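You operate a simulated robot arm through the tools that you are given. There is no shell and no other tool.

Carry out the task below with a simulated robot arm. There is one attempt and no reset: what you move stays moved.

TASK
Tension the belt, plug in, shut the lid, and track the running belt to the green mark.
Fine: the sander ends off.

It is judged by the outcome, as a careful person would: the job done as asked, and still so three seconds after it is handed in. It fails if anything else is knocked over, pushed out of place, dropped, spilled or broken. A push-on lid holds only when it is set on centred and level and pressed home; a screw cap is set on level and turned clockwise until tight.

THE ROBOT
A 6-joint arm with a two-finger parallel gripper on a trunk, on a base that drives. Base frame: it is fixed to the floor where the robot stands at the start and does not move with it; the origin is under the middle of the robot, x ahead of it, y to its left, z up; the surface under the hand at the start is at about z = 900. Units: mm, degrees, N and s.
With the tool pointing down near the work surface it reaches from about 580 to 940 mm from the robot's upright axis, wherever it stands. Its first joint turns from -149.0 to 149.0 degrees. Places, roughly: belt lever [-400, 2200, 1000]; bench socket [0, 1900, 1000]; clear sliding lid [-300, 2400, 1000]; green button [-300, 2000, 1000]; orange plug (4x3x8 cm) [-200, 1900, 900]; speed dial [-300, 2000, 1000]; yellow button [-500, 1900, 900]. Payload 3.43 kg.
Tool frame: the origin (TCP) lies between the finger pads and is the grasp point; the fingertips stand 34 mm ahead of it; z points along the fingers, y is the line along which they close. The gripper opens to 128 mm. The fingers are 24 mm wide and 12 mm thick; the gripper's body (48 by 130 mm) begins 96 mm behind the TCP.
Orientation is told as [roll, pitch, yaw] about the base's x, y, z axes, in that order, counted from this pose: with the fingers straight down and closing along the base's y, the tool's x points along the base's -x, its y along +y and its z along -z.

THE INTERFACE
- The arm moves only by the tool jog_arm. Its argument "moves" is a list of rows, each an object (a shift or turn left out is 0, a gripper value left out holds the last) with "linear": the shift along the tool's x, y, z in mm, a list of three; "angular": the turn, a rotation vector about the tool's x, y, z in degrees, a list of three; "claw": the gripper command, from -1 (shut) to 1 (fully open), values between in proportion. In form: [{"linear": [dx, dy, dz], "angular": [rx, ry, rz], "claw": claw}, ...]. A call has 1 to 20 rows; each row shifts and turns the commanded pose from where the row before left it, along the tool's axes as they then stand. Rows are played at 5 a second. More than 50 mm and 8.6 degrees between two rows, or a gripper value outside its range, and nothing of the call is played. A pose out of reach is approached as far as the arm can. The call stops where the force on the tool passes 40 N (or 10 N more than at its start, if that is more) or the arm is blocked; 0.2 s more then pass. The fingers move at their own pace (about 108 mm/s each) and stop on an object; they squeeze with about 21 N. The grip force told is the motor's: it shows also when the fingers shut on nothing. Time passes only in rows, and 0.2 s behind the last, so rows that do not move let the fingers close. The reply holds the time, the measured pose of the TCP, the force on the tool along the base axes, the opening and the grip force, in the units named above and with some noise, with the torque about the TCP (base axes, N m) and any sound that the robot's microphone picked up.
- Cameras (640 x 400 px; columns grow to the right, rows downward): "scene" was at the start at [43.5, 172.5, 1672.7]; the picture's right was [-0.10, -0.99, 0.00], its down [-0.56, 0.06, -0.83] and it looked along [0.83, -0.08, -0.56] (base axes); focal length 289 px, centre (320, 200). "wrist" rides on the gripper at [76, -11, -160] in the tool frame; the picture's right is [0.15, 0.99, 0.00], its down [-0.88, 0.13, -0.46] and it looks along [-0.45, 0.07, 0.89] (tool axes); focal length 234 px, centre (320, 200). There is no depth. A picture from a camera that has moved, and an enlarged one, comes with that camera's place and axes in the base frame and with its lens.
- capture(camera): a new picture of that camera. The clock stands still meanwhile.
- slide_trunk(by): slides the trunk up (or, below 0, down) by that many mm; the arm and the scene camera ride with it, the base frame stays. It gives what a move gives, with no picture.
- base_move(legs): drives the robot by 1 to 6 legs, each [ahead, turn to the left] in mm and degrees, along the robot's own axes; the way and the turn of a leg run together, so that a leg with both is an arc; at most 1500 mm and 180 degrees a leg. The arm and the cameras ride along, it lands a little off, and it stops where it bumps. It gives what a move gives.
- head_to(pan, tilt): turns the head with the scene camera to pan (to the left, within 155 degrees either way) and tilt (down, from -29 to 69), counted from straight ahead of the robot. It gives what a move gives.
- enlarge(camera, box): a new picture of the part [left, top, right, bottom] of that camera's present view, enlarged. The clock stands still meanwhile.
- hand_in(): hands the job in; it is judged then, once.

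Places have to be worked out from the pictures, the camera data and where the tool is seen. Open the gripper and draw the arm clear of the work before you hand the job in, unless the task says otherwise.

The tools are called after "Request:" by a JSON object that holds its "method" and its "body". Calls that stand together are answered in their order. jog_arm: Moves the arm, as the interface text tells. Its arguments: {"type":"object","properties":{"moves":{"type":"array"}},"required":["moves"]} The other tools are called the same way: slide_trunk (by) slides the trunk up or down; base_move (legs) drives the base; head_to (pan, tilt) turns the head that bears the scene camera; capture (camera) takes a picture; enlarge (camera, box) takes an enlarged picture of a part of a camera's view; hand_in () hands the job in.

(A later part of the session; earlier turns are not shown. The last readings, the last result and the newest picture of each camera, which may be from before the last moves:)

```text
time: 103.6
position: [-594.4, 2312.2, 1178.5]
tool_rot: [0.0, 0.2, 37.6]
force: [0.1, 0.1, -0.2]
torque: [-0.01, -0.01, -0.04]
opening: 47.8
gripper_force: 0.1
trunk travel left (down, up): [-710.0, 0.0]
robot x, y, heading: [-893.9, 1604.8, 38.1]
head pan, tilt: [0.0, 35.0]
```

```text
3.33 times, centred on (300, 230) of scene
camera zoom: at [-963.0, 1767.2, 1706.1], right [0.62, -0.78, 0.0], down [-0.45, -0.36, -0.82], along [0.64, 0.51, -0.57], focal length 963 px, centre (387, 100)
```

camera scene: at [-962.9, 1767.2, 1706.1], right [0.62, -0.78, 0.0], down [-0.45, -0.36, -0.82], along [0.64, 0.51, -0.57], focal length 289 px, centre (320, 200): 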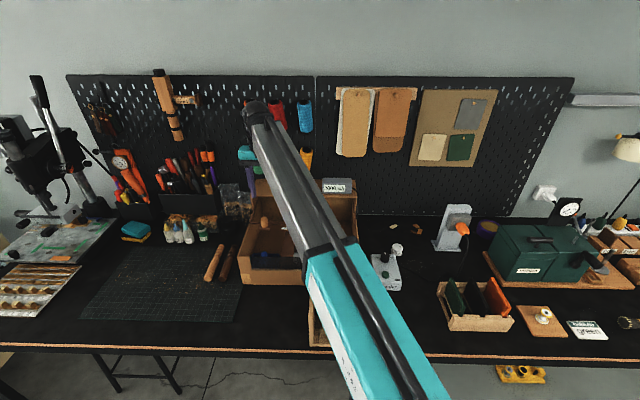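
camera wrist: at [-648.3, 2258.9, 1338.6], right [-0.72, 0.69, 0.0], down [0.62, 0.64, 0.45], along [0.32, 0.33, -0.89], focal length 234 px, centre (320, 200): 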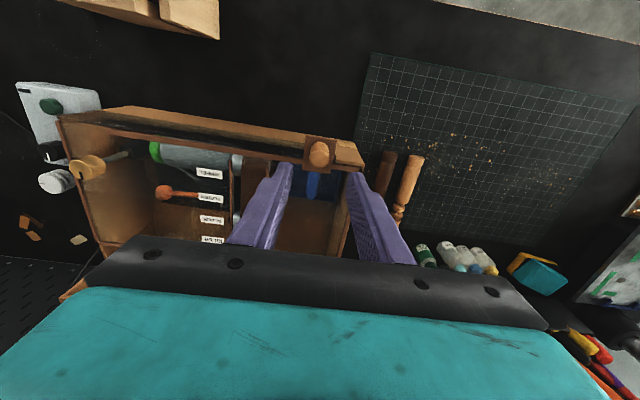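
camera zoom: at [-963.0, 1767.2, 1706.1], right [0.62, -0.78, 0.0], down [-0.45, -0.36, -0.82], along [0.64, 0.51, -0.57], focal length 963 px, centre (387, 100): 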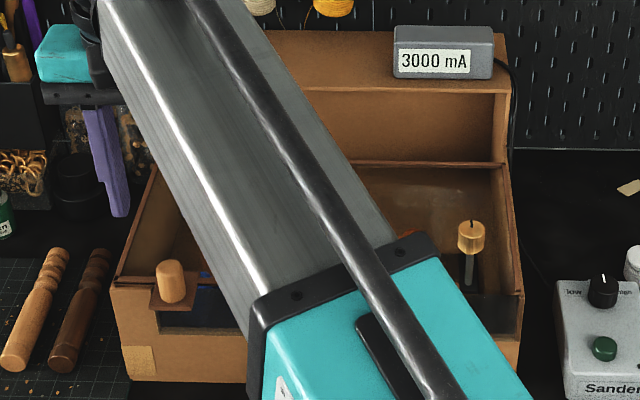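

Lid shut. Next I move right to above the control box's green button near (−324, 1996).

Request:
{"method": "jog_arm", "body": {"moves": [{"linear": [0, -5, 0]}, {"linear": [0, -15, 0]}, {"linear": [-2, -25, 0]}, {"linear": [-2, -35, 0]}, {"linear": [-2, -40, 0]}, {"linear": [-2, -40, 0]}, {"linear": [-2, -40, 0]}, {"linear": [-2, -40, 0]}, {"linear": [-2, -40, 0]}, {"linear": [-2, -40, 0]}, {"linear": [-2, -35, 0]}, {"linear": [0, -25, 0]}, {"linear": [0, -20, 0]}, {"linear": [0, -10, 0]}, {"linear": [0, -5, 0]}]}}

Request:
{"method": "capture", "body": {"camera": "wrist"}}

Request:
{"method": "enlarge", "body": {"camera": "wrist", "box": [260, 90, 420, 210]}}

Request:
{"method": "enlarge", "body": {"camera": "scene", "box": [250, 190, 370, 280]}}

```text
time: 104.8
position: [-516.4, 2223.0, 1179.3]
tool_rot: [0.3, -0.3, 37.2]
force: [0.6, 0.4, -0.4]
torque: [0.0, 0.06, 0.01]
opening: 47.7
gripper_force: 0.2
trunk travel left (down, up): [-710.0, 0.0]
robot x, y, heading: [-894.2, 1606.6, 38.6]
head pan, tilt: [0.0, 35.0]
stopped in row 6: the force on the tool passed its limit at 50 N (the readings are from after the stop); the commanded pose is now the measured one
```

```text
taken
camera wrist: at [-571.2, 2167.1, 1337.3], right [-0.72, 0.7, 0.0], down [0.62, 0.63, 0.46], along [0.32, 0.33, -0.89], focal length 234 px, centre (320, 200)
```

wrist: 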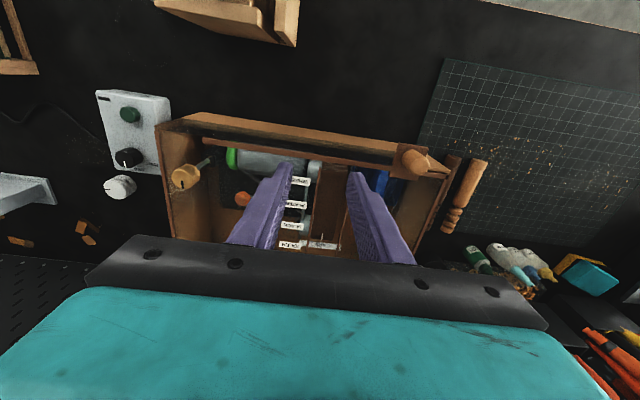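

```text
3.33 times, centred on (340, 150) of wrist
camera zoom: at [-571.2, 2167.1, 1337.3], right [-0.72, 0.7, 0.0], down [0.62, 0.63, 0.46], along [0.32, 0.33, -0.89], focal length 781 px, centre (253, 367)
```

zoom: 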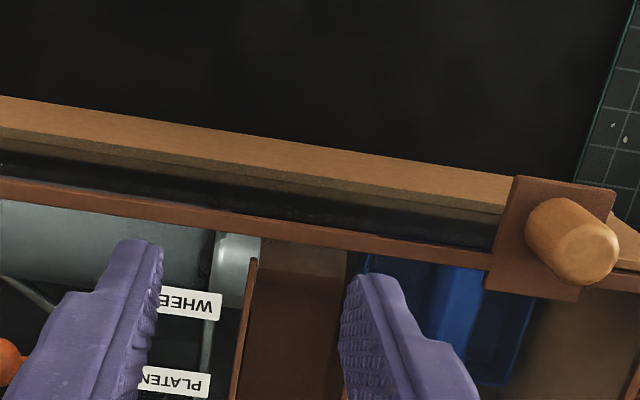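

```text
4.44 times, centred on (310, 235) of scene
camera zoom: at [-963.2, 1767.4, 1706.0], right [0.62, -0.78, 0.0], down [-0.45, -0.36, -0.82], along [0.64, 0.51, -0.57], focal length 1284 px, centre (364, 44)
```

zoom: 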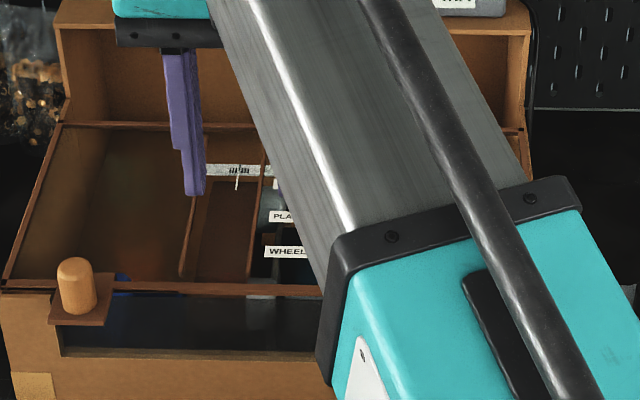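

A transient spike stopped the move, with nothing in contact visible (residual force is ~0). I lower a touch and continue more slowly.

Request:
{"method": "jog_arm", "body": {"moves": [{"linear": [0, -3, 3]}, {"linear": [0, -8, 5]}, {"linear": [-2, -15, 3]}, {"linear": [-3, -20, 0]}, {"linear": [-3, -25, 0]}, {"linear": [-3, -25, 0]}, {"linear": [-3, -25, 0]}, {"linear": [-3, -25, 0]}, {"linear": [-3, -25, 0]}, {"linear": [-3, -25, 0]}, {"linear": [-3, -25, 0]}, {"linear": [-2, -25, 0]}, {"linear": [0, -25, 0]}, {"linear": [0, -15, 0]}, {"linear": [0, -8, 0]}, {"linear": [0, -3, 0]}, {"linear": [0, 0, 0]}]}}

Request:
{"method": "capture", "body": {"camera": "wrist"}}

Request:
{"method": "enlarge", "body": {"camera": "scene", "box": [230, 180, 410, 300]}}

```text
time: 108.4
position: [-313.7, 2002.7, 1167.0]
tool_rot: [0.2, -0.3, 37.3]
force: [0.2, -0.6, -0.5]
torque: [-0.01, 0.0, 0.03]
opening: 48.4
gripper_force: 0.1
trunk travel left (down, up): [-710.0, 0.0]
robot x, y, heading: [-894.5, 1604.4, 38.4]
head pan, tilt: [0.0, 35.0]
```

```text
taken
camera wrist: at [-368.7, 1947.6, 1326.2], right [-0.72, 0.7, 0.0], down [0.62, 0.63, 0.46], along [0.32, 0.33, -0.89], focal length 234 px, centre (320, 200)
```

wrist: 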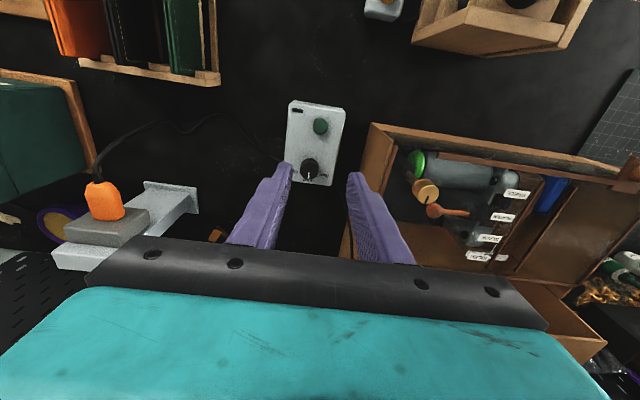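

```text
3.33 times, centred on (320, 240) of scene
camera zoom: at [-962.9, 1767.2, 1706.1], right [0.62, -0.78, 0.0], down [-0.45, -0.36, -0.82], along [0.64, 0.51, -0.57], focal length 963 px, centre (320, 67)
```

zoom: 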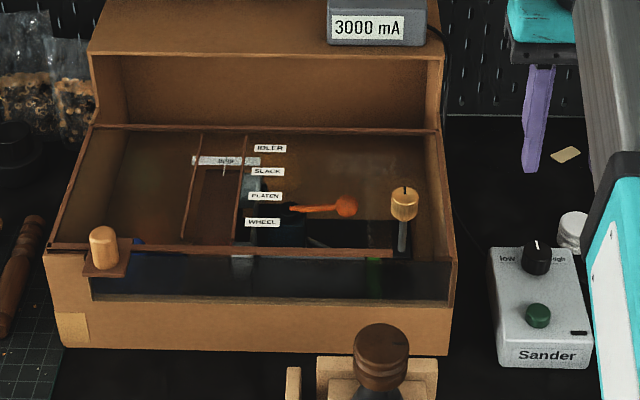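

The lid is shut and the gauge is visible to the scene camera. I zoom on the control box in the wrist view to locate the button.

Request:
{"method": "enlarge", "body": {"camera": "wrist", "box": [270, 90, 370, 190]}}

Request:
{"method": "enlarge", "body": {"camera": "scene", "box": [365, 240, 405, 295]}}

Request:
{"method": "enlarge", "body": {"camera": "scene", "box": [284, 220, 309, 234]}}

```text
4.00 times, centred on (320, 140) of wrist
camera zoom: at [-368.7, 1947.6, 1326.2], right [-0.72, 0.7, 0.0], down [0.62, 0.63, 0.46], along [0.32, 0.33, -0.89], focal length 937 px, centre (320, 440)
```

zoom: 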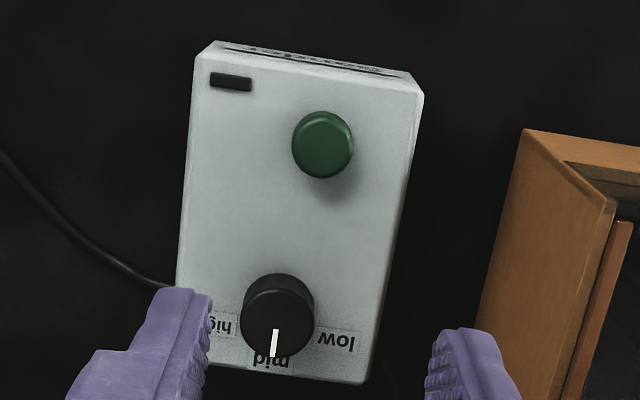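

```text
7.27 times, centred on (385, 268) of scene
camera zoom: at [-962.9, 1767.2, 1706.1], right [0.62, -0.78, 0.0], down [-0.45, -0.36, -0.82], along [0.64, 0.51, -0.57], focal length 2101 px, centre (-153, -291)
```

zoom: 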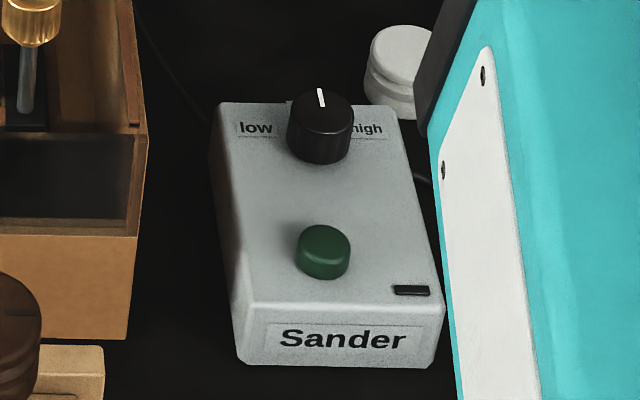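

```text
16.00 times, centred on (296, 227) of scene
camera zoom: at [-962.9, 1767.2, 1706.1], right [0.62, -0.78, 0.0], down [-0.45, -0.36, -0.82], along [0.64, 0.51, -0.57], focal length 4623 px, centre (696, -232)
```

zoom: 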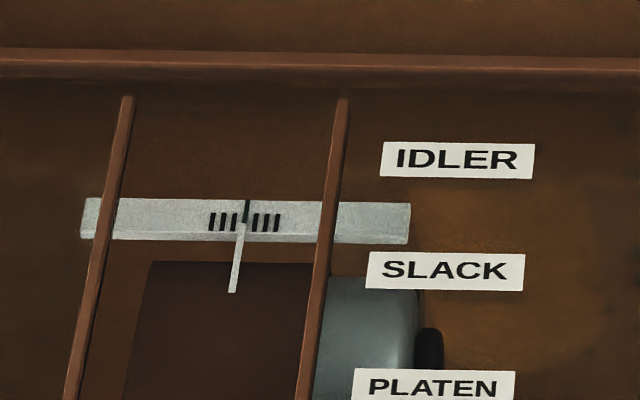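

The button top is at about (−326.6, 1995.4, 960). Before starting, I also locate the gold tracking knob precisely in both views.

Request:
{"method": "enlarge", "body": {"camera": "wrist", "box": [390, 130, 490, 230]}}

Request:
{"method": "enlarge", "body": {"camera": "scene", "box": [330, 225, 370, 255]}}

```text
4.00 times, centred on (440, 180) of wrist
camera zoom: at [-368.7, 1947.6, 1326.2], right [-0.72, 0.7, 0.0], down [0.62, 0.63, 0.46], along [0.32, 0.33, -0.89], focal length 937 px, centre (-160, 280)
```

zoom: 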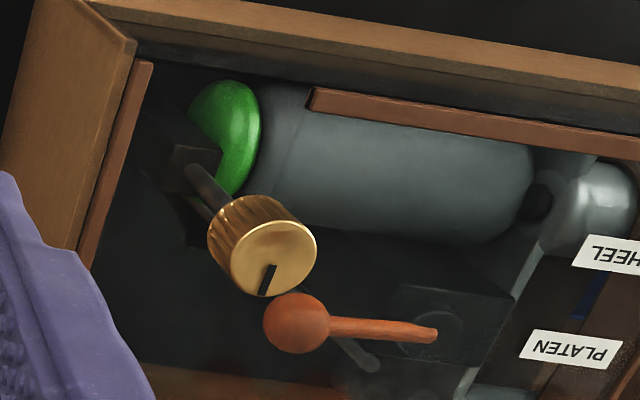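

```text
13.33 times, centred on (350, 240) of scene
camera zoom: at [-962.9, 1767.2, 1706.1], right [0.62, -0.78, 0.0], down [-0.45, -0.36, -0.82], along [0.64, 0.51, -0.57], focal length 3852 px, centre (-80, -333)
```

zoom: 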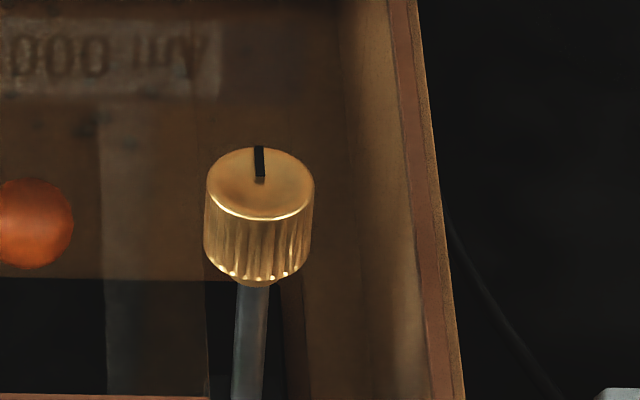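

Gold knob top centre ≈ (−376.7, 2126.7, 1075.5), ~26 mm diameter, z 1056–1075. Now I close the fingers, align over the green button and descend to just above it.

Request:
{"method": "jog_arm", "body": {"moves": [{"linear": [3, 1, 5], "angular": [0, 0.3, 0], "claw": -1}, {"linear": [6, 1, 10]}, {"linear": [5, 0, 20]}, {"linear": [0.7, 0, 25]}, {"linear": [0, 0, 30]}, {"linear": [0, 0, 30]}, {"linear": [0, 0, 22]}, {"linear": [0, 0, 12]}, {"linear": [0, 0, 6]}, {"linear": [0, 0, 0]}]}}

Request:
{"method": "enlarge", "body": {"camera": "wrist", "box": [250, 90, 390, 230]}}

```text
time: 110.6
position: [-327.3, 1996.2, 1006.8]
tool_rot: [0.2, -0.1, 37.3]
force: [-0.7, -1.4, 0.2]
torque: [-0.02, 0.03, -0.03]
opening: 0.1
gripper_force: 20.7
trunk travel left (down, up): [-710.0, 0.0]
robot x, y, heading: [-887.9, 1604.2, 38.3]
head pan, tilt: [0.0, 35.0]
```

```text
2.86 times, centred on (320, 160) of wrist
camera zoom: at [-381.6, 1942.0, 1166.1], right [-0.72, 0.7, 0.0], down [0.62, 0.64, 0.46], along [0.32, 0.33, -0.89], focal length 669 px, centre (320, 314)
```

zoom: 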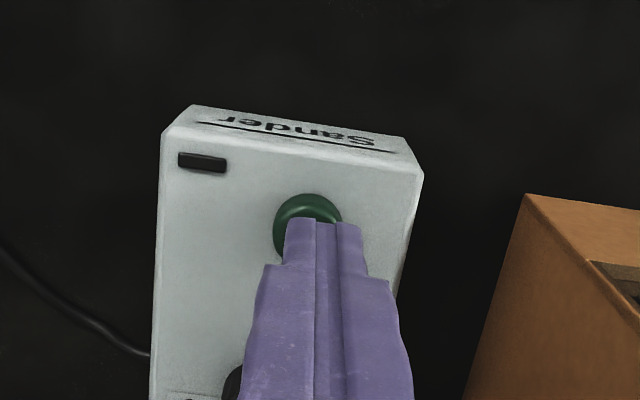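

The tip is ~4 mm left of the button centre; I shift right and press down slowly.

Request:
{"method": "jog_arm", "body": {"moves": [{"linear": [0, -2, 0]}, {"linear": [0, -2, 2]}, {"linear": [0, 0, 3]}, {"linear": [0, 0, 3]}, {"linear": [0, 0, 2]}, {"linear": [0, 0, 1.5]}, {"linear": [0, 0, 1.5]}, {"linear": [0, 0, 0]}]}}

Request:
{"method": "enlarge", "body": {"camera": "wrist", "box": [250, 90, 390, 230]}}

```text
time: 112.4
position: [-326.1, 1992.3, 993.7]
tool_rot: [0.2, 0.0, 37.3]
force: [0.0, -0.6, 0.1]
torque: [0.0, -0.01, -0.03]
opening: 0.1
gripper_force: 21.3
trunk travel left (down, up): [-710.0, 0.0]
robot x, y, heading: [-894.4, 1608.7, 38.3]
head pan, tilt: [0.0, 35.0]
```

```text
2.86 times, centred on (320, 160) of wrist
camera zoom: at [-379.0, 1937.9, 1153.1], right [-0.72, 0.7, 0.0], down [0.62, 0.64, 0.46], along [0.32, 0.33, -0.89], focal length 669 px, centre (320, 314)
```

zoom: 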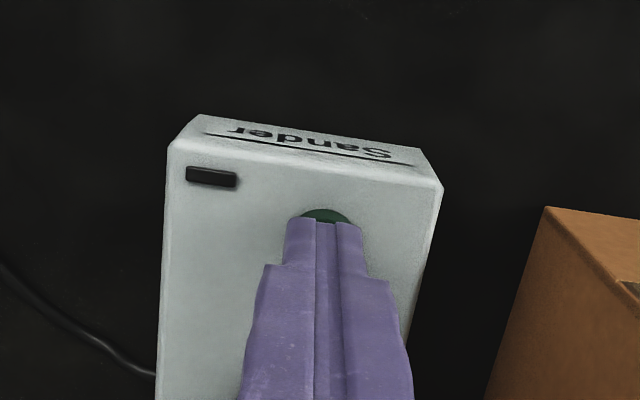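

Centred over the button, not yet touching. I continue down in small steps.

Request:
{"method": "jog_arm", "body": {"moves": [{"linear": [0, 0, 1]}, {"linear": [0, 0, 1.5]}, {"linear": [0, 0, 1.5]}, {"linear": [0, 0, 1]}, {"linear": [0, 0, 1]}, {"linear": [0, 0, 0]}]}}

```text
time: 113.8
position: [-325.9, 1994.2, 987.4]
tool_rot: [0.2, -0.2, 37.3]
force: [-0.4, -0.5, 1.9]
torque: [-0.01, 0.04, 0.01]
opening: 0.1
gripper_force: 21.0
trunk travel left (down, up): [-710.0, 0.0]
robot x, y, heading: [-891.3, 1607.4, 38.2]
head pan, tilt: [0.0, 35.0]
```

First contact (≈2 N). I continue pressing gently.

Request:
{"method": "jog_arm", "body": {"moves": [{"linear": [0, 0, 1]}, {"linear": [0, 0, 1]}, {"linear": [0, 0, 1]}, {"linear": [0, 0, 0]}]}}

Request:
{"method": "enlarge", "body": {"camera": "wrist", "box": [250, 90, 390, 230]}}

```text
time: 114.8
position: [-325.9, 1992.3, 986.2]
tool_rot: [0.2, -0.1, 37.3]
force: [-0.4, 0.2, 9.1]
torque: [-0.04, 0.02, -0.01]
opening: 0.0
gripper_force: 21.3
trunk travel left (down, up): [-710.0, 0.0]
robot x, y, heading: [-891.0, 1611.6, 38.5]
head pan, tilt: [0.0, 35.0]
heard: click
```

```text
2.86 times, centred on (320, 160) of wrist
camera zoom: at [-379.2, 1938.0, 1144.0], right [-0.72, 0.7, 0.0], down [0.62, 0.63, 0.46], along [0.32, 0.33, -0.89], focal length 669 px, centre (320, 314)
```

zoom: 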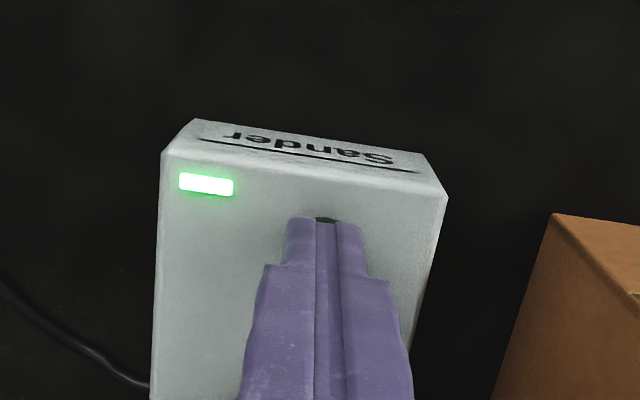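

Click heard and the run lamp lit green. I lift off and check the gauge.

Request:
{"method": "jog_arm", "body": {"moves": [{"linear": [0, 0, -4]}, {"linear": [0, 0, -10]}, {"linear": [0, 0, -20]}, {"linear": [0, 0, -25], "claw": -0.25}, {"linear": [0, 0, -25]}, {"linear": [0, 0, -25]}, {"linear": [0, 0, -20]}, {"linear": [0, 0, -10]}, {"linear": [0, 0, 0]}]}}

Request:
{"method": "enlarge", "body": {"camera": "scene", "box": [284, 220, 309, 234]}}

Request:
{"method": "enlarge", "body": {"camera": "scene", "box": [250, 190, 400, 290]}}

Request:
{"method": "capture", "body": {"camera": "wrist"}}

```text
time: 116.8
position: [-324.4, 1991.6, 1125.5]
tool_rot: [0.1, -0.1, 37.3]
force: [-0.3, 0.4, 1.0]
torque: [-0.02, 0.0, 0.02]
opening: 48.0
gripper_force: 0.1
trunk travel left (down, up): [-710.0, 0.0]
robot x, y, heading: [-889.2, 1605.5, 38.3]
head pan, tilt: [0.0, 35.0]
```

```text
16.00 times, centred on (296, 227) of scene
camera zoom: at [-962.9, 1767.2, 1706.1], right [0.62, -0.78, 0.0], down [-0.45, -0.36, -0.82], along [0.64, 0.51, -0.57], focal length 4623 px, centre (696, -232)
```

zoom: 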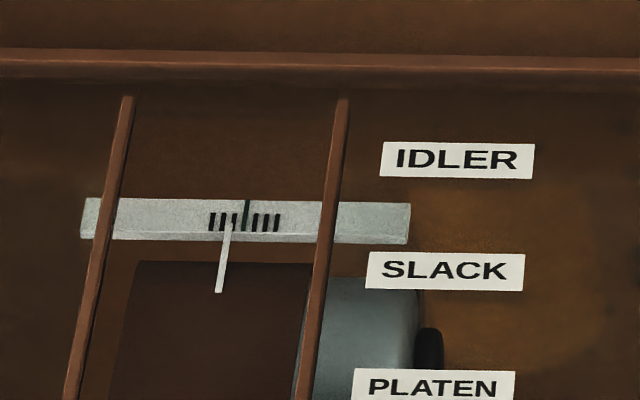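

```text
4.00 times, centred on (325, 240) of scene
camera zoom: at [-962.9, 1767.2, 1706.1], right [0.62, -0.78, 0.0], down [-0.45, -0.36, -0.82], along [0.64, 0.51, -0.57], focal length 1156 px, centre (300, 40)
```

zoom: 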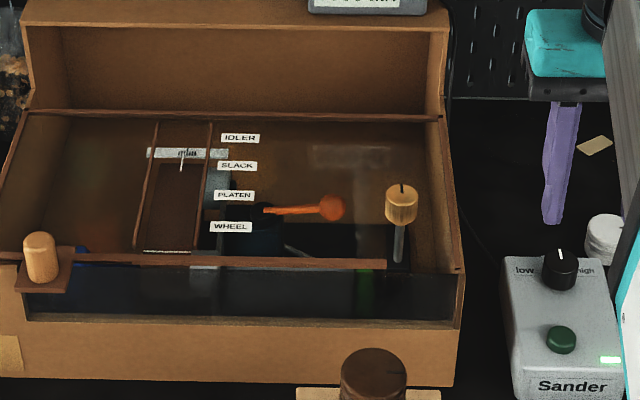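

```text
taken
camera wrist: at [-378.7, 1936.5, 1283.5], right [-0.72, 0.7, 0.0], down [0.62, 0.64, 0.46], along [0.32, 0.33, -0.89], focal length 234 px, centre (320, 200)
```

wrist: 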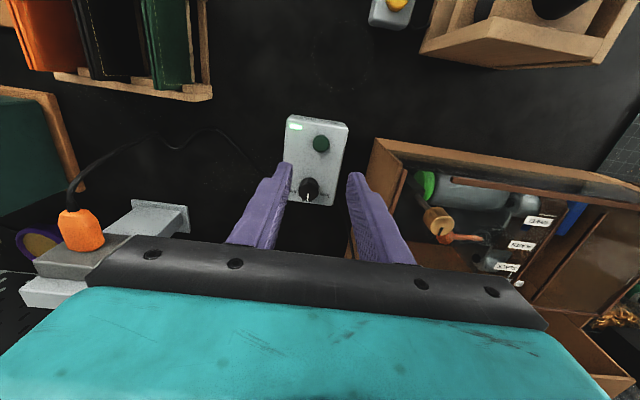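

The belt is running and the needle is drifting left. I move straight to above the gold knob.

Request:
{"method": "jog_arm", "body": {"moves": [{"linear": [-3, 10, 0]}, {"linear": [-8, 25, 0]}, {"linear": [-10, 35, 0]}, {"linear": [-10, 35, 0]}, {"linear": [-7, 24, 0]}, {"linear": [-2, 10, 0]}, {"linear": [0, 0, 0]}]}}

Request:
{"method": "enlarge", "body": {"camera": "wrist", "box": [220, 90, 420, 230]}}

Request:
{"method": "enlarge", "body": {"camera": "scene", "box": [284, 220, 309, 234]}}

```text
time: 118.4
position: [-376.2, 2126.4, 1123.9]
tool_rot: [0.1, 0.0, 37.3]
force: [0.3, 0.0, 1.0]
torque: [0.04, -0.01, 0.02]
opening: 48.1
gripper_force: 0.1
trunk travel left (down, up): [-710.0, 0.0]
robot x, y, heading: [-893.5, 1603.6, 38.4]
head pan, tilt: [0.0, 35.0]
```

```text
2.86 times, centred on (320, 160) of wrist
camera zoom: at [-430.1, 2071.8, 1283.3], right [-0.72, 0.7, 0.0], down [0.62, 0.64, 0.46], along [0.32, 0.33, -0.89], focal length 669 px, centre (320, 314)
```

zoom: 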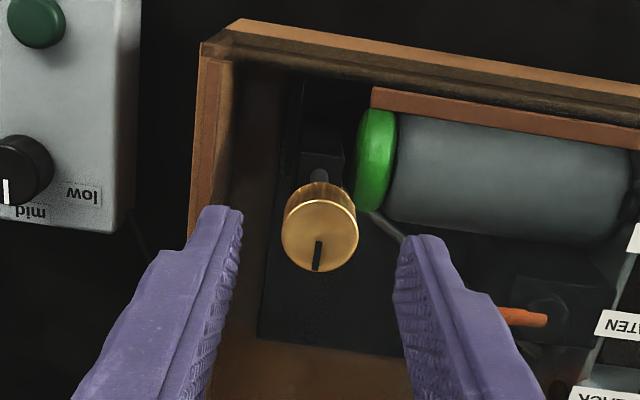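

```text
16.00 times, centred on (296, 227) of scene
camera zoom: at [-962.9, 1767.2, 1706.1], right [0.62, -0.78, 0.0], down [-0.45, -0.36, -0.82], along [0.64, 0.51, -0.57], focal length 4623 px, centre (696, -232)
```

zoom: 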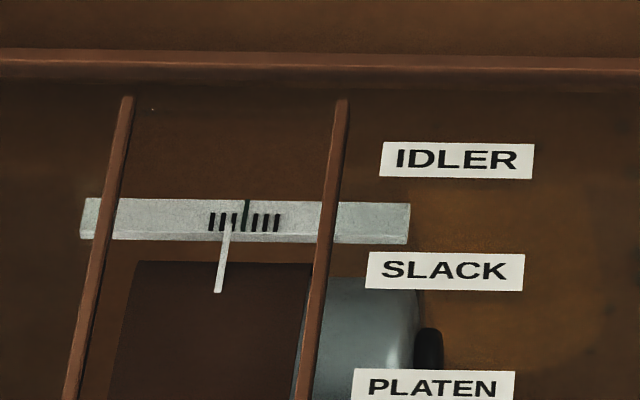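

The needle has settled at one tick left of green. The knob is centred between the fingers; I descend and grip it.

Request:
{"method": "jog_arm", "body": {"moves": [{"linear": [0, 0, 5]}, {"linear": [0, 0, 10]}, {"linear": [0, 0, 10]}, {"linear": [0, 0, 6]}, {"linear": [0, 0, 2]}, {"linear": [0, 0, 0]}, {"claw": -1}, {"claw": -1}, {"claw": -1}, {"claw": -1}]}}

Request:
{"method": "enlarge", "body": {"camera": "wrist", "box": [220, 90, 420, 230]}}

Request:
{"method": "enlarge", "body": {"camera": "scene", "box": [284, 220, 309, 234]}}

```text
time: 120.6
position: [-377.1, 2126.2, 1092.0]
tool_rot: [0.2, 0.0, 37.2]
force: [3.0, -5.5, -4.2]
torque: [-0.22, -0.86, -0.04]
opening: 25.8
gripper_force: 45.6
trunk travel left (down, up): [-710.0, 0.0]
robot x, y, heading: [-889.6, 1605.5, 38.4]
head pan, tilt: [0.0, 35.0]
```

```text
2.86 times, centred on (320, 160) of wrist
camera zoom: at [-430.3, 2072.4, 1250.4], right [-0.72, 0.7, 0.0], down [0.62, 0.64, 0.46], along [0.32, 0.33, -0.89], focal length 669 px, centre (320, 314)
```

zoom: 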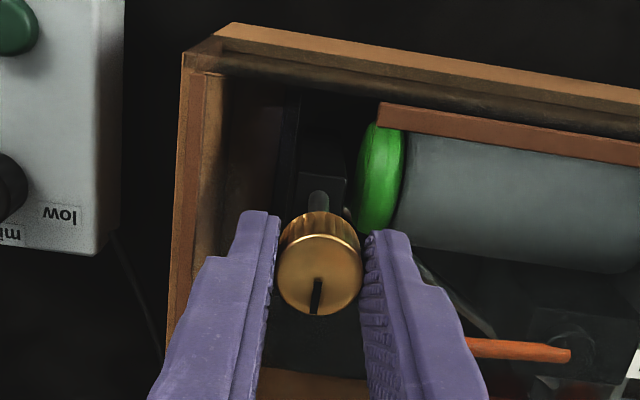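

```text
16.00 times, centred on (296, 227) of scene
camera zoom: at [-962.4, 1766.8, 1706.1], right [0.62, -0.78, 0.0], down [-0.45, -0.36, -0.82], along [0.64, 0.51, -0.57], focal length 4623 px, centre (696, -232)
```

zoom: 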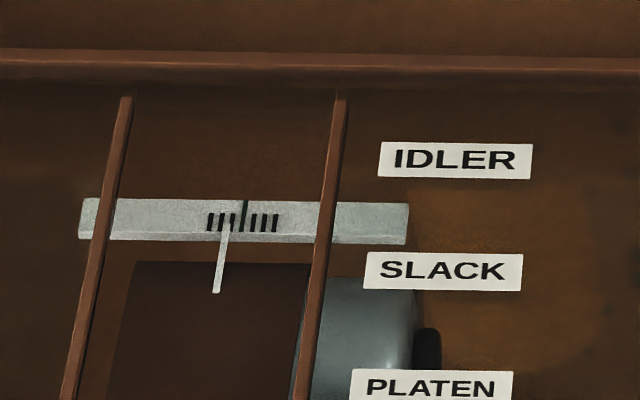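

Gripped at 25.8 mm. I turn it 10° clockwise as a test and watch the needle.

Request:
{"method": "jog_arm", "body": {"moves": [{"angular": [0, 0, 2]}, {"angular": [0, 0, 3]}, {"angular": [0, 0, 3]}, {"angular": [0, 0, 2]}, {}, {}, {}, {}, {}]}}

Request:
{"method": "enlarge", "body": {"camera": "scene", "box": [284, 220, 309, 234]}}

Request:
{"method": "enlarge", "body": {"camera": "wrist", "box": [220, 90, 420, 230]}}

```text
time: 122.6
position: [-376.0, 2127.0, 1090.2]
tool_rot: [0.3, 0.0, 27.3]
force: [3.2, -4.0, -4.3]
torque: [-0.09, -0.64, -0.04]
opening: 25.9
gripper_force: 44.8
trunk travel left (down, up): [-710.0, 0.0]
robot x, y, heading: [-895.8, 1604.7, 38.2]
head pan, tilt: [0.0, 35.0]
```

```text
16.00 times, centred on (296, 227) of scene
camera zoom: at [-962.2, 1767.1, 1706.1], right [0.62, -0.78, 0.0], down [-0.45, -0.36, -0.82], along [0.64, 0.51, -0.57], focal length 4623 px, centre (696, -232)
```

zoom: 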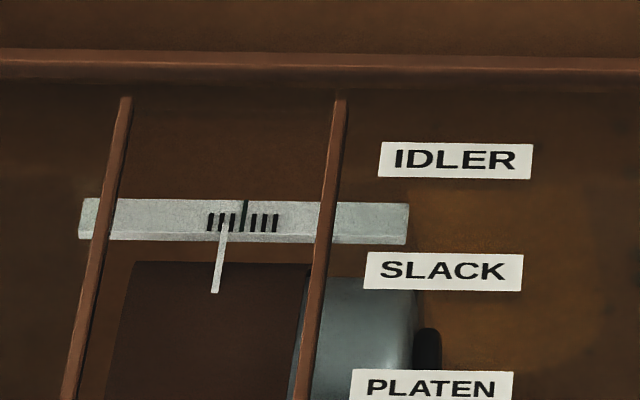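

```text
2.86 times, centred on (320, 160) of wrist
camera zoom: at [-439.0, 2082.7, 1250.5], right [-0.58, 0.81, 0.0], down [0.72, 0.52, 0.46], along [0.37, 0.27, -0.89], focal length 669 px, centre (320, 314)
```

zoom: 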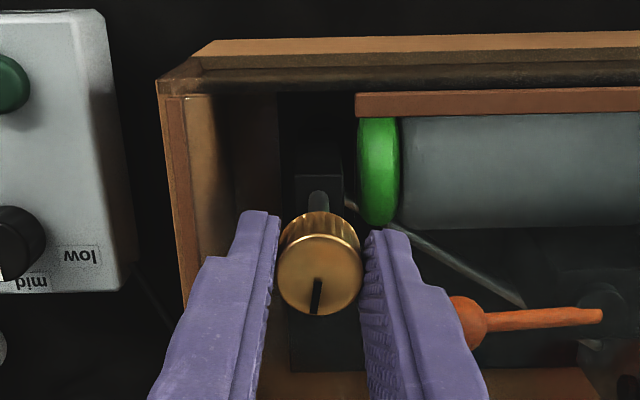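

The needle seems to have crept slightly further left. I measure with a tighter zoom.

Request:
{"method": "enlarge", "body": {"camera": "scene", "box": [289, 223, 304, 233]}}

```text
16.00 times, centred on (296, 228) of scene
camera zoom: at [-962.2, 1767.1, 1706.1], right [0.62, -0.78, 0.0], down [-0.45, -0.36, -0.82], along [0.64, 0.51, -0.57], focal length 4623 px, centre (696, -248)
```

zoom: 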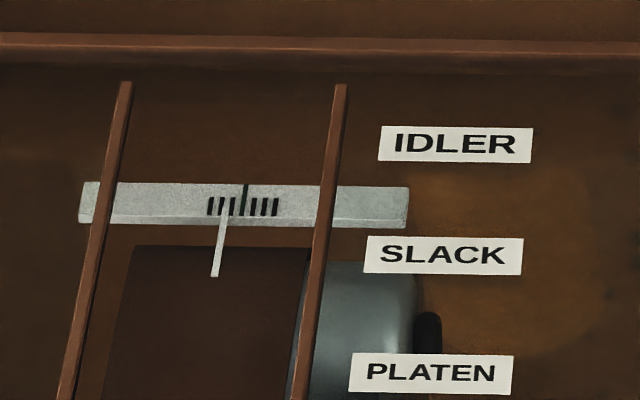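

Clockwise moves it slightly left, so counter-clockwise is right. I turn 40° counter-clockwise and measure.

Request:
{"method": "jog_arm", "body": {"moves": [{"angular": [0, 0, -3]}, {"angular": [0, 0, -5]}, {"angular": [0, 0, -6]}, {"angular": [0, 0, -6]}, {"angular": [0, 0, -6]}, {"angular": [0, 0, -6]}, {"angular": [0, 0, -5]}, {"angular": [0, 0, -3]}, {}, {}, {}, {}, {}, {}, {}, {}]}}

Request:
{"method": "enlarge", "body": {"camera": "scene", "box": [284, 220, 309, 234]}}

Request:
{"method": "enlarge", "body": {"camera": "wrist", "box": [220, 90, 420, 230]}}

```text
time: 126.0
position: [-375.4, 2126.3, 1091.7]
tool_rot: [0.1, -0.1, 67.2]
force: [10.6, -7.6, -3.4]
torque: [0.29, -0.8, -0.04]
opening: 25.8
gripper_force: 44.9
trunk travel left (down, up): [-710.0, 0.0]
robot x, y, heading: [-894.4, 1609.0, 38.4]
head pan, tilt: [0.0, 35.0]
```

```text
16.00 times, centred on (296, 227) of scene
camera zoom: at [-961.2, 1766.3, 1706.2], right [0.62, -0.78, 0.0], down [-0.45, -0.36, -0.82], along [0.64, 0.51, -0.57], focal length 4623 px, centre (696, -232)
```

zoom: 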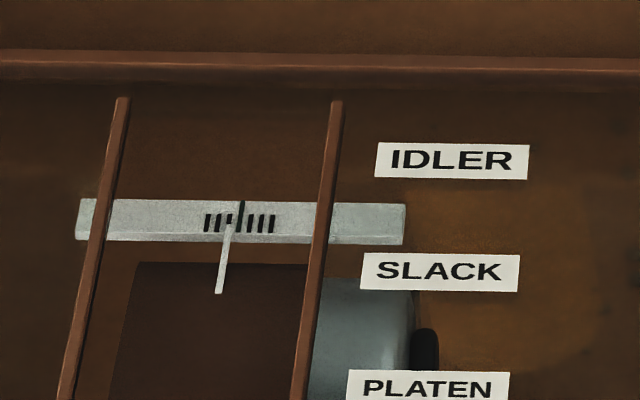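

```text
2.86 times, centred on (320, 160) of wrist
camera zoom: at [-394.9, 2052.3, 1250.2], right [-0.97, 0.25, 0.0], down [0.22, 0.86, 0.46], along [0.11, 0.44, -0.89], focal length 669 px, centre (320, 314)
```

zoom: 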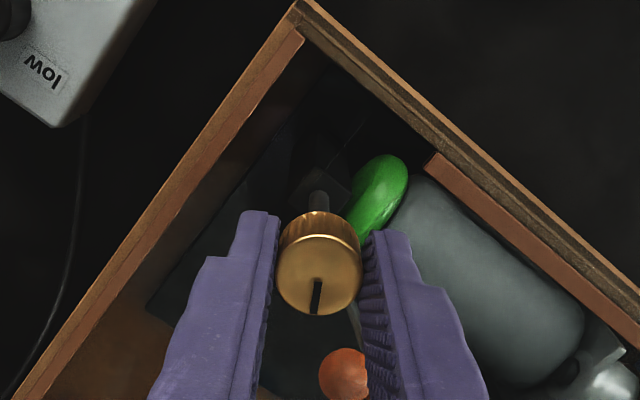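

+40° moved the needle about +7 px; it needs roughly 13 px more, ~75°. I turn another 56° and re-measure.

Request:
{"method": "jog_arm", "body": {"moves": [{"angular": [0, 0, -3]}, {"angular": [0, 0, -5]}, {"angular": [0, 0, -7]}, {"angular": [0, 0, -7]}, {"angular": [0, 0, -7]}, {"angular": [0, 0, -7]}, {"angular": [0, 0, -7]}, {"angular": [0, 0, -6]}, {"angular": [0, 0, -4]}, {"angular": [0, 0, -3]}, {}, {}, {}, {}, {}, {}, {}, {}, {}, {}]}}

Request:
{"method": "enlarge", "body": {"camera": "scene", "box": [284, 220, 309, 234]}}

Request:
{"method": "enlarge", "body": {"camera": "wrist", "box": [220, 90, 420, 230]}}

```text
time: 130.1
position: [-373.8, 2126.3, 1091.3]
tool_rot: [-0.5, -0.1, 123.1]
force: [3.9, -1.1, 3.6]
torque: [0.07, 0.54, -0.02]
opening: 26.0
gripper_force: 44.4
trunk travel left (down, up): [-710.0, 0.0]
robot x, y, heading: [-889.8, 1605.9, 38.2]
head pan, tilt: [0.0, 35.0]
stopped in row 20: the force on the tool passed its limit at 40 N (the readings are from after the stop); the commanded pose is now the measured one
```

```text
16.00 times, centred on (296, 227) of scene
camera zoom: at [-962.7, 1766.7, 1705.5], right [0.62, -0.78, 0.0], down [-0.45, -0.36, -0.82], along [0.64, 0.51, -0.57], focal length 4623 px, centre (696, -232)
```

zoom: 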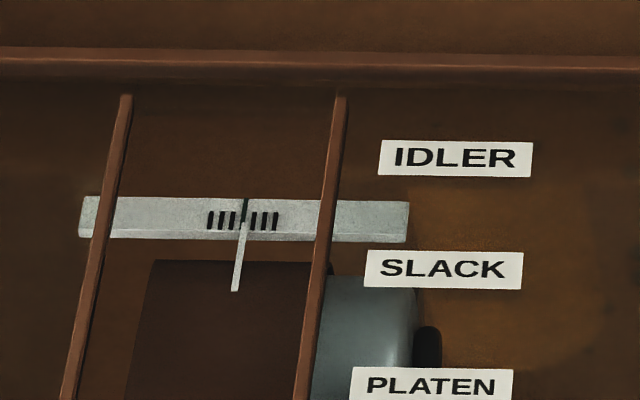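

```text
2.86 times, centred on (320, 160) of wrist
camera zoom: at [-324.8, 2068.9, 1250.3], right [-0.75, -0.66, -0.01], down [-0.59, 0.66, 0.46], along [-0.3, 0.35, -0.89], focal length 669 px, centre (320, 314)
```

zoom: 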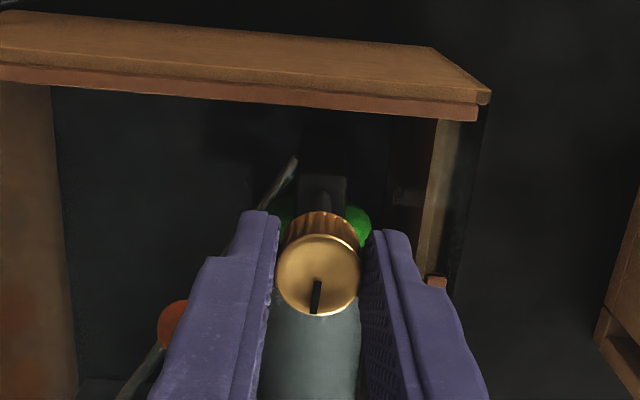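

The needle now lines up with the green tick. I wait a couple of seconds to see it settle before releasing the knob.

Request:
{"method": "jog_arm", "body": {"moves": [{}, {}, {}, {}, {}, {}, {}, {}, {}, {}]}}

Request:
{"method": "enlarge", "body": {"camera": "scene", "box": [284, 220, 309, 234]}}

```text
time: 132.3
position: [-373.7, 2127.0, 1092.0]
tool_rot: [-0.4, -0.1, 123.2]
force: [9.6, -5.1, 4.3]
torque: [-0.96, -0.06, -0.02]
opening: 25.9
gripper_force: 44.3
trunk travel left (down, up): [-710.0, 0.0]
robot x, y, heading: [-891.0, 1611.4, 38.3]
head pan, tilt: [0.0, 35.0]
```

```text
16.00 times, centred on (296, 227) of scene
camera zoom: at [-961.8, 1766.4, 1706.2], right [0.62, -0.78, 0.0], down [-0.45, -0.36, -0.82], along [0.64, 0.51, -0.57], focal length 4623 px, centre (696, -232)
```

zoom: 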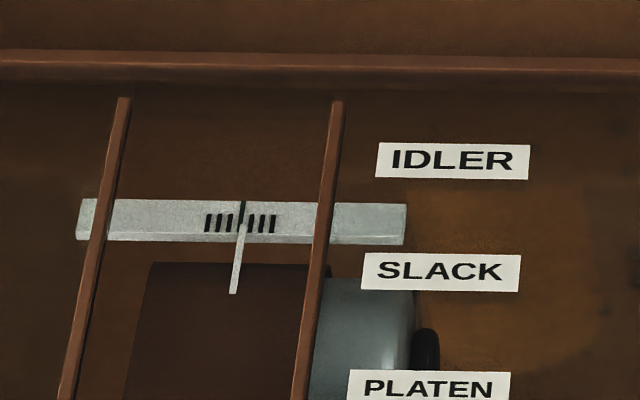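

Settled on the green mark. I release the knob and lift straight up.

Request:
{"method": "jog_arm", "body": {"moves": [{"claw": -0.5}, {"claw": -0.25}, {"claw": -0.25}, {"linear": [0, 0, -4]}, {"linear": [0, 0, -8]}, {"linear": [0, 0, -12]}, {"linear": [0, 0, -15]}, {"linear": [0, 0, -15]}, {"linear": [0, 0, -10]}, {"linear": [0, 0, -5]}, {}]}}

Request:
{"method": "enlarge", "body": {"camera": "scene", "box": [284, 220, 309, 234]}}

Request:
{"method": "capture", "body": {"camera": "wrist"}}

```text
time: 134.7
position: [-375.4, 2127.4, 1160.3]
tool_rot: [-0.4, 0.0, 123.2]
force: [-0.9, -0.9, 0.2]
torque: [-0.03, -0.01, 0.0]
opening: 48.1
gripper_force: 0.0
trunk travel left (down, up): [-710.0, 0.0]
robot x, y, heading: [-889.1, 1604.5, 38.6]
head pan, tilt: [0.0, 35.0]
```

```text
16.00 times, centred on (296, 227) of scene
camera zoom: at [-962.9, 1767.2, 1706.1], right [0.62, -0.78, 0.0], down [-0.45, -0.36, -0.82], along [0.64, 0.51, -0.57], focal length 4623 px, centre (696, -232)
```

zoom: 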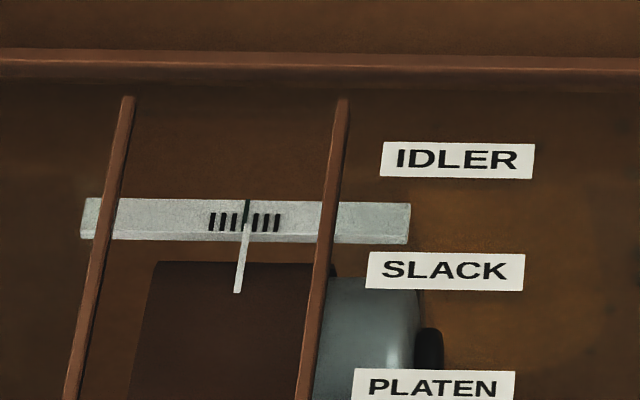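

```text
taken
camera wrist: at [-326.0, 2069.4, 1319.1], right [-0.75, -0.66, -0.01], down [-0.59, 0.66, 0.46], along [-0.3, 0.35, -0.89], focal length 234 px, centre (320, 200)
```

wrist: 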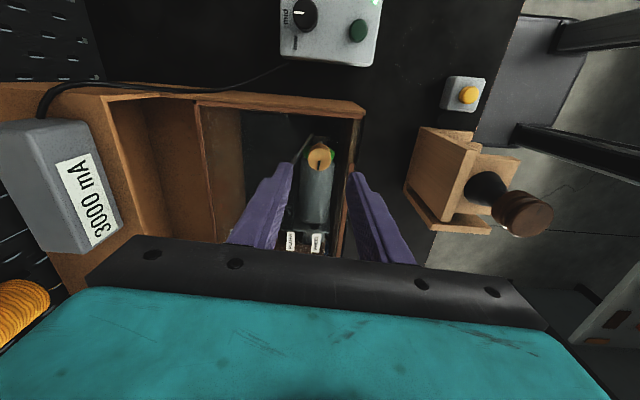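

Released and the needle holds at the green mark. I rotate the hand back and move left for a more direct wrist-camera look at the gauge.

Request:
{"method": "jog_arm", "body": {"moves": [{"angular": [0, 0, 3], "linear": [0, 0, -5]}, {"angular": [0, 0, 6], "linear": [0, 0, -5]}, {"angular": [0, 0, 8]}, {"angular": [0, 0, 8]}, {"angular": [0, 0, 8]}, {"angular": [0, 0, 8]}, {"angular": [0, 0, 8]}, {"angular": [0, 0, 8]}, {"angular": [0, 0, 8]}, {"angular": [0, 0, 8]}, {"angular": [0, 0, 7]}, {"angular": [0, 0, 4]}, {"angular": [0, 0, 2]}, {}]}}

Request:
{"method": "jog_arm", "body": {"moves": [{"linear": [-2, 5, 0]}, {"linear": [-6, 15, 0]}, {"linear": [-8, 22, 0]}, {"linear": [-8, 25, 0]}, {"linear": [-8, 28, 0]}, {"linear": [-8, 28, 0]}, {"linear": [-8, 28, 0]}, {"linear": [-6, 22, 0]}, {"linear": [-4, 15, 0]}, {"linear": [-1, 10, 0]}, {"linear": [0, 5, 0]}, {}]}}

Request:
{"method": "capture", "body": {"camera": "wrist"}}

```text
time: 137.7
position: [-376.3, 2127.6, 1170.6]
tool_rot: [0.1, -0.4, 37.1]
force: [0.2, -0.4, 0.4]
torque: [-0.03, -0.02, 0.01]
opening: 47.9
gripper_force: 0.0
trunk travel left (down, up): [-710.0, 0.0]
robot x, y, heading: [-895.0, 1603.7, 38.2]
head pan, tilt: [0.0, 35.0]
```

```text
time: 140.3
position: [-451.5, 2324.7, 1171.8]
tool_rot: [0.1, -0.4, 37.3]
force: [0.2, 0.4, 0.0]
torque: [-0.02, -0.01, 0.05]
opening: 48.2
gripper_force: 0.0
trunk travel left (down, up): [-710.0, 0.0]
robot x, y, heading: [-894.1, 1606.7, 38.2]
head pan, tilt: [0.0, 35.0]
```

```text
taken
camera wrist: at [-506.0, 2269.3, 1329.4], right [-0.71, 0.7, 0.0], down [0.62, 0.63, 0.46], along [0.32, 0.33, -0.89], focal length 234 px, centre (320, 200)
```

wrist: 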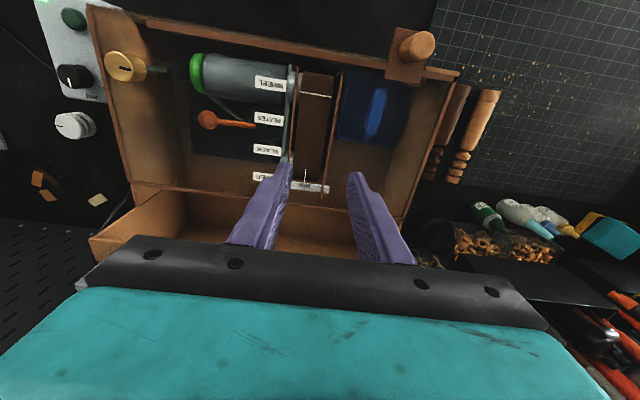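

Request:
{"method": "enlarge", "body": {"camera": "wrist", "box": [290, 165, 330, 195]}}

Request:
{"method": "enlarge", "body": {"camera": "scene", "box": [284, 220, 309, 234]}}

```text
13.33 times, centred on (310, 180) of wrist
camera zoom: at [-506.0, 2269.3, 1329.4], right [-0.71, 0.7, 0.0], down [0.62, 0.63, 0.46], along [0.32, 0.33, -0.89], focal length 3122 px, centre (453, 467)
```

zoom: 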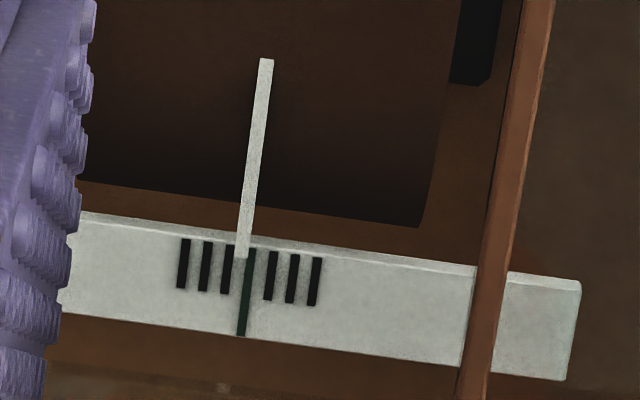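

```text
16.00 times, centred on (296, 227) of scene
camera zoom: at [-962.8, 1767.2, 1706.1], right [0.62, -0.78, 0.0], down [-0.45, -0.36, -0.82], along [0.64, 0.51, -0.57], focal length 4623 px, centre (696, -232)
```

zoom: 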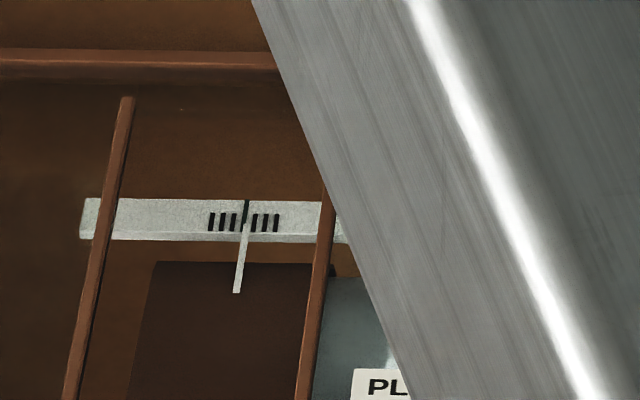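

The closer view shows the needle ~0.7 mm right of green, about 13° of knob. I go back to the knob for a fine clockwise trim.

Request:
{"method": "jog_arm", "body": {"moves": [{"linear": [2, -5, 0], "angular": [0, 0.4, 0]}, {"linear": [6, -15, 0]}, {"linear": [8, -22, 0]}, {"linear": [8, -25, 0]}, {"linear": [8, -28, 0]}, {"linear": [8, -28, 0]}, {"linear": [8, -28, 0]}, {"linear": [6, -22, 0]}, {"linear": [4, -15, 0]}, {"linear": [1, -10, 0]}, {"linear": [0, -5, 0]}, {"linear": [0, 0, 10]}, {"linear": [0, 0, 16]}, {"linear": [0, 0, 12]}, {"linear": [0, 0, 5]}, {}]}}

Request:
{"method": "enlarge", "body": {"camera": "wrist", "box": [220, 90, 420, 230]}}

Request:
{"method": "enlarge", "body": {"camera": "scene", "box": [284, 220, 309, 234]}}

```text
time: 143.7
position: [-375.5, 2127.2, 1127.2]
tool_rot: [0.1, -0.1, 37.2]
force: [0.0, 0.4, -0.5]
torque: [-0.05, 0.0, 0.0]
opening: 48.1
gripper_force: 0.1
trunk travel left (down, up): [-710.0, 0.0]
robot x, y, heading: [-892.3, 1603.9, 38.3]
head pan, tilt: [0.0, 35.0]
```

```text
2.86 times, centred on (320, 160) of wrist
camera zoom: at [-429.1, 2072.7, 1286.0], right [-0.71, 0.7, 0.0], down [0.62, 0.64, 0.46], along [0.32, 0.33, -0.89], focal length 669 px, centre (320, 314)
```

zoom: 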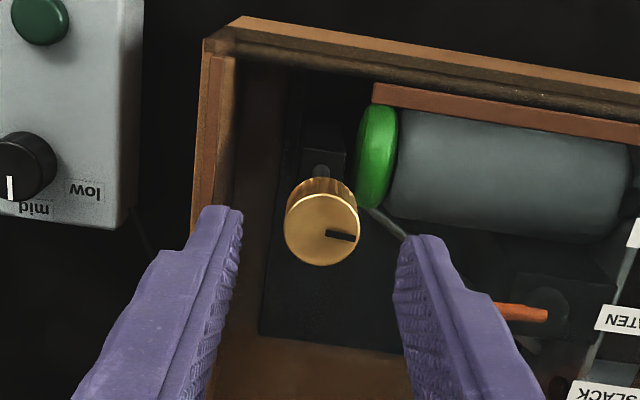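

```text
16.00 times, centred on (296, 227) of scene
camera zoom: at [-962.9, 1767.2, 1706.1], right [0.62, -0.78, 0.0], down [-0.45, -0.36, -0.82], along [0.64, 0.51, -0.57], focal length 4623 px, centre (696, -232)
```

zoom: 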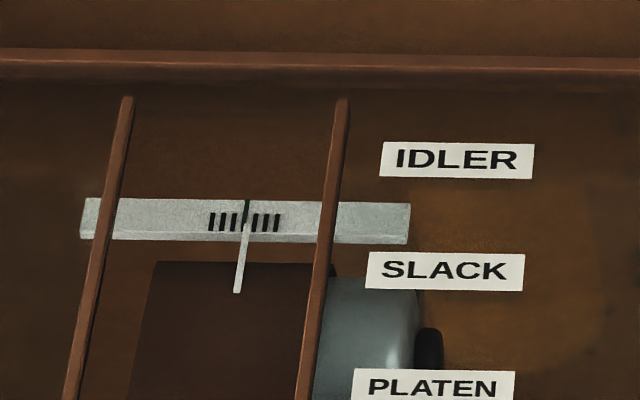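

Aligned over the knob again. I descend, grip, and turn 12° clockwise.

Request:
{"method": "jog_arm", "body": {"moves": [{"linear": [0, 0, 6]}, {"linear": [0, 0, 12]}, {"linear": [0, 0, 11]}, {"linear": [0, 0, 5]}, {"linear": [0, 0, 1.5]}, {}, {"claw": -1}, {"claw": -1}, {"claw": -1}, {"claw": -1}, {"angular": [0, 0, 2]}, {"angular": [0, 0, 3]}, {"angular": [0, 0, 4]}, {"angular": [0, 0, 3]}, {}, {}, {}, {}, {}, {}]}}

Request:
{"method": "enlarge", "body": {"camera": "scene", "box": [284, 220, 309, 234]}}

Request:
{"method": "enlarge", "body": {"camera": "wrist", "box": [220, 90, 420, 230]}}

```text
time: 147.9
position: [-375.1, 2128.7, 1093.5]
tool_rot: [0.1, 0.0, 25.3]
force: [-11.0, 3.0, -0.4]
torque: [-0.45, 1.1, 0.02]
opening: 25.7
gripper_force: 45.0
trunk travel left (down, up): [-710.0, 0.0]
robot x, y, heading: [-892.9, 1607.2, 38.3]
head pan, tilt: [0.0, 35.0]
```

```text
16.00 times, centred on (296, 227) of scene
camera zoom: at [-964.3, 1767.7, 1706.0], right [0.62, -0.78, 0.0], down [-0.45, -0.36, -0.82], along [0.64, 0.51, -0.57], focal length 4623 px, centre (696, -232)
```

zoom: 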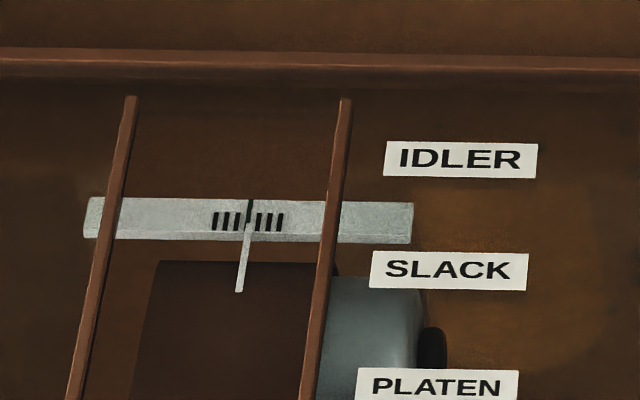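

```text
2.86 times, centred on (320, 160) of wrist
camera zoom: at [-440.4, 2085.6, 1251.6], right [-0.55, 0.83, 0.0], down [0.74, 0.49, 0.46], along [0.38, 0.25, -0.89], focal length 669 px, centre (320, 314)
```

zoom: 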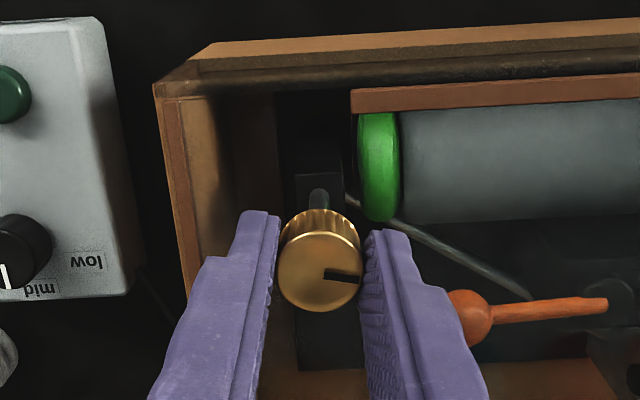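

Moved about half the wanted amount. I trim another 6° clockwise and wait.

Request:
{"method": "jog_arm", "body": {"moves": [{"angular": [0, 0, 2]}, {"angular": [0, 0, 2.5]}, {"angular": [0, 0, 1.5]}, {}, {}, {}, {}, {}, {}, {}, {}]}}

Request:
{"method": "enlarge", "body": {"camera": "scene", "box": [284, 220, 309, 234]}}

```text
time: 150.3
position: [-375.8, 2127.9, 1092.3]
tool_rot: [0.1, -0.1, 19.2]
force: [-4.5, 7.8, 10.5]
torque: [0.02, 0.19, 0.0]
opening: 25.7
gripper_force: 44.9
trunk travel left (down, up): [-710.0, 0.0]
robot x, y, heading: [-892.9, 1606.0, 38.1]
head pan, tilt: [0.0, 35.0]
```

```text
16.00 times, centred on (296, 227) of scene
camera zoom: at [-964.4, 1767.5, 1706.0], right [0.62, -0.78, 0.0], down [-0.45, -0.36, -0.82], along [0.64, 0.51, -0.57], focal length 4623 px, centre (696, -232)
```

zoom: 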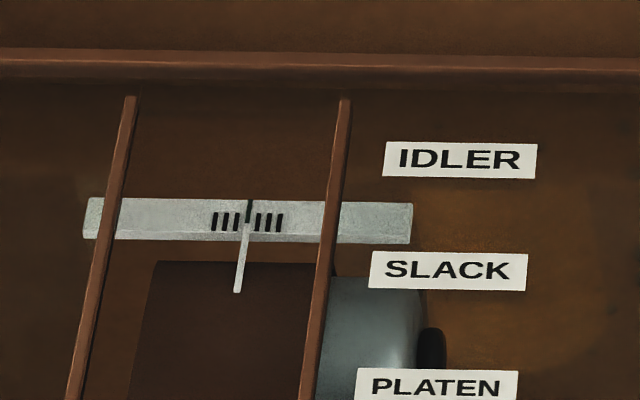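

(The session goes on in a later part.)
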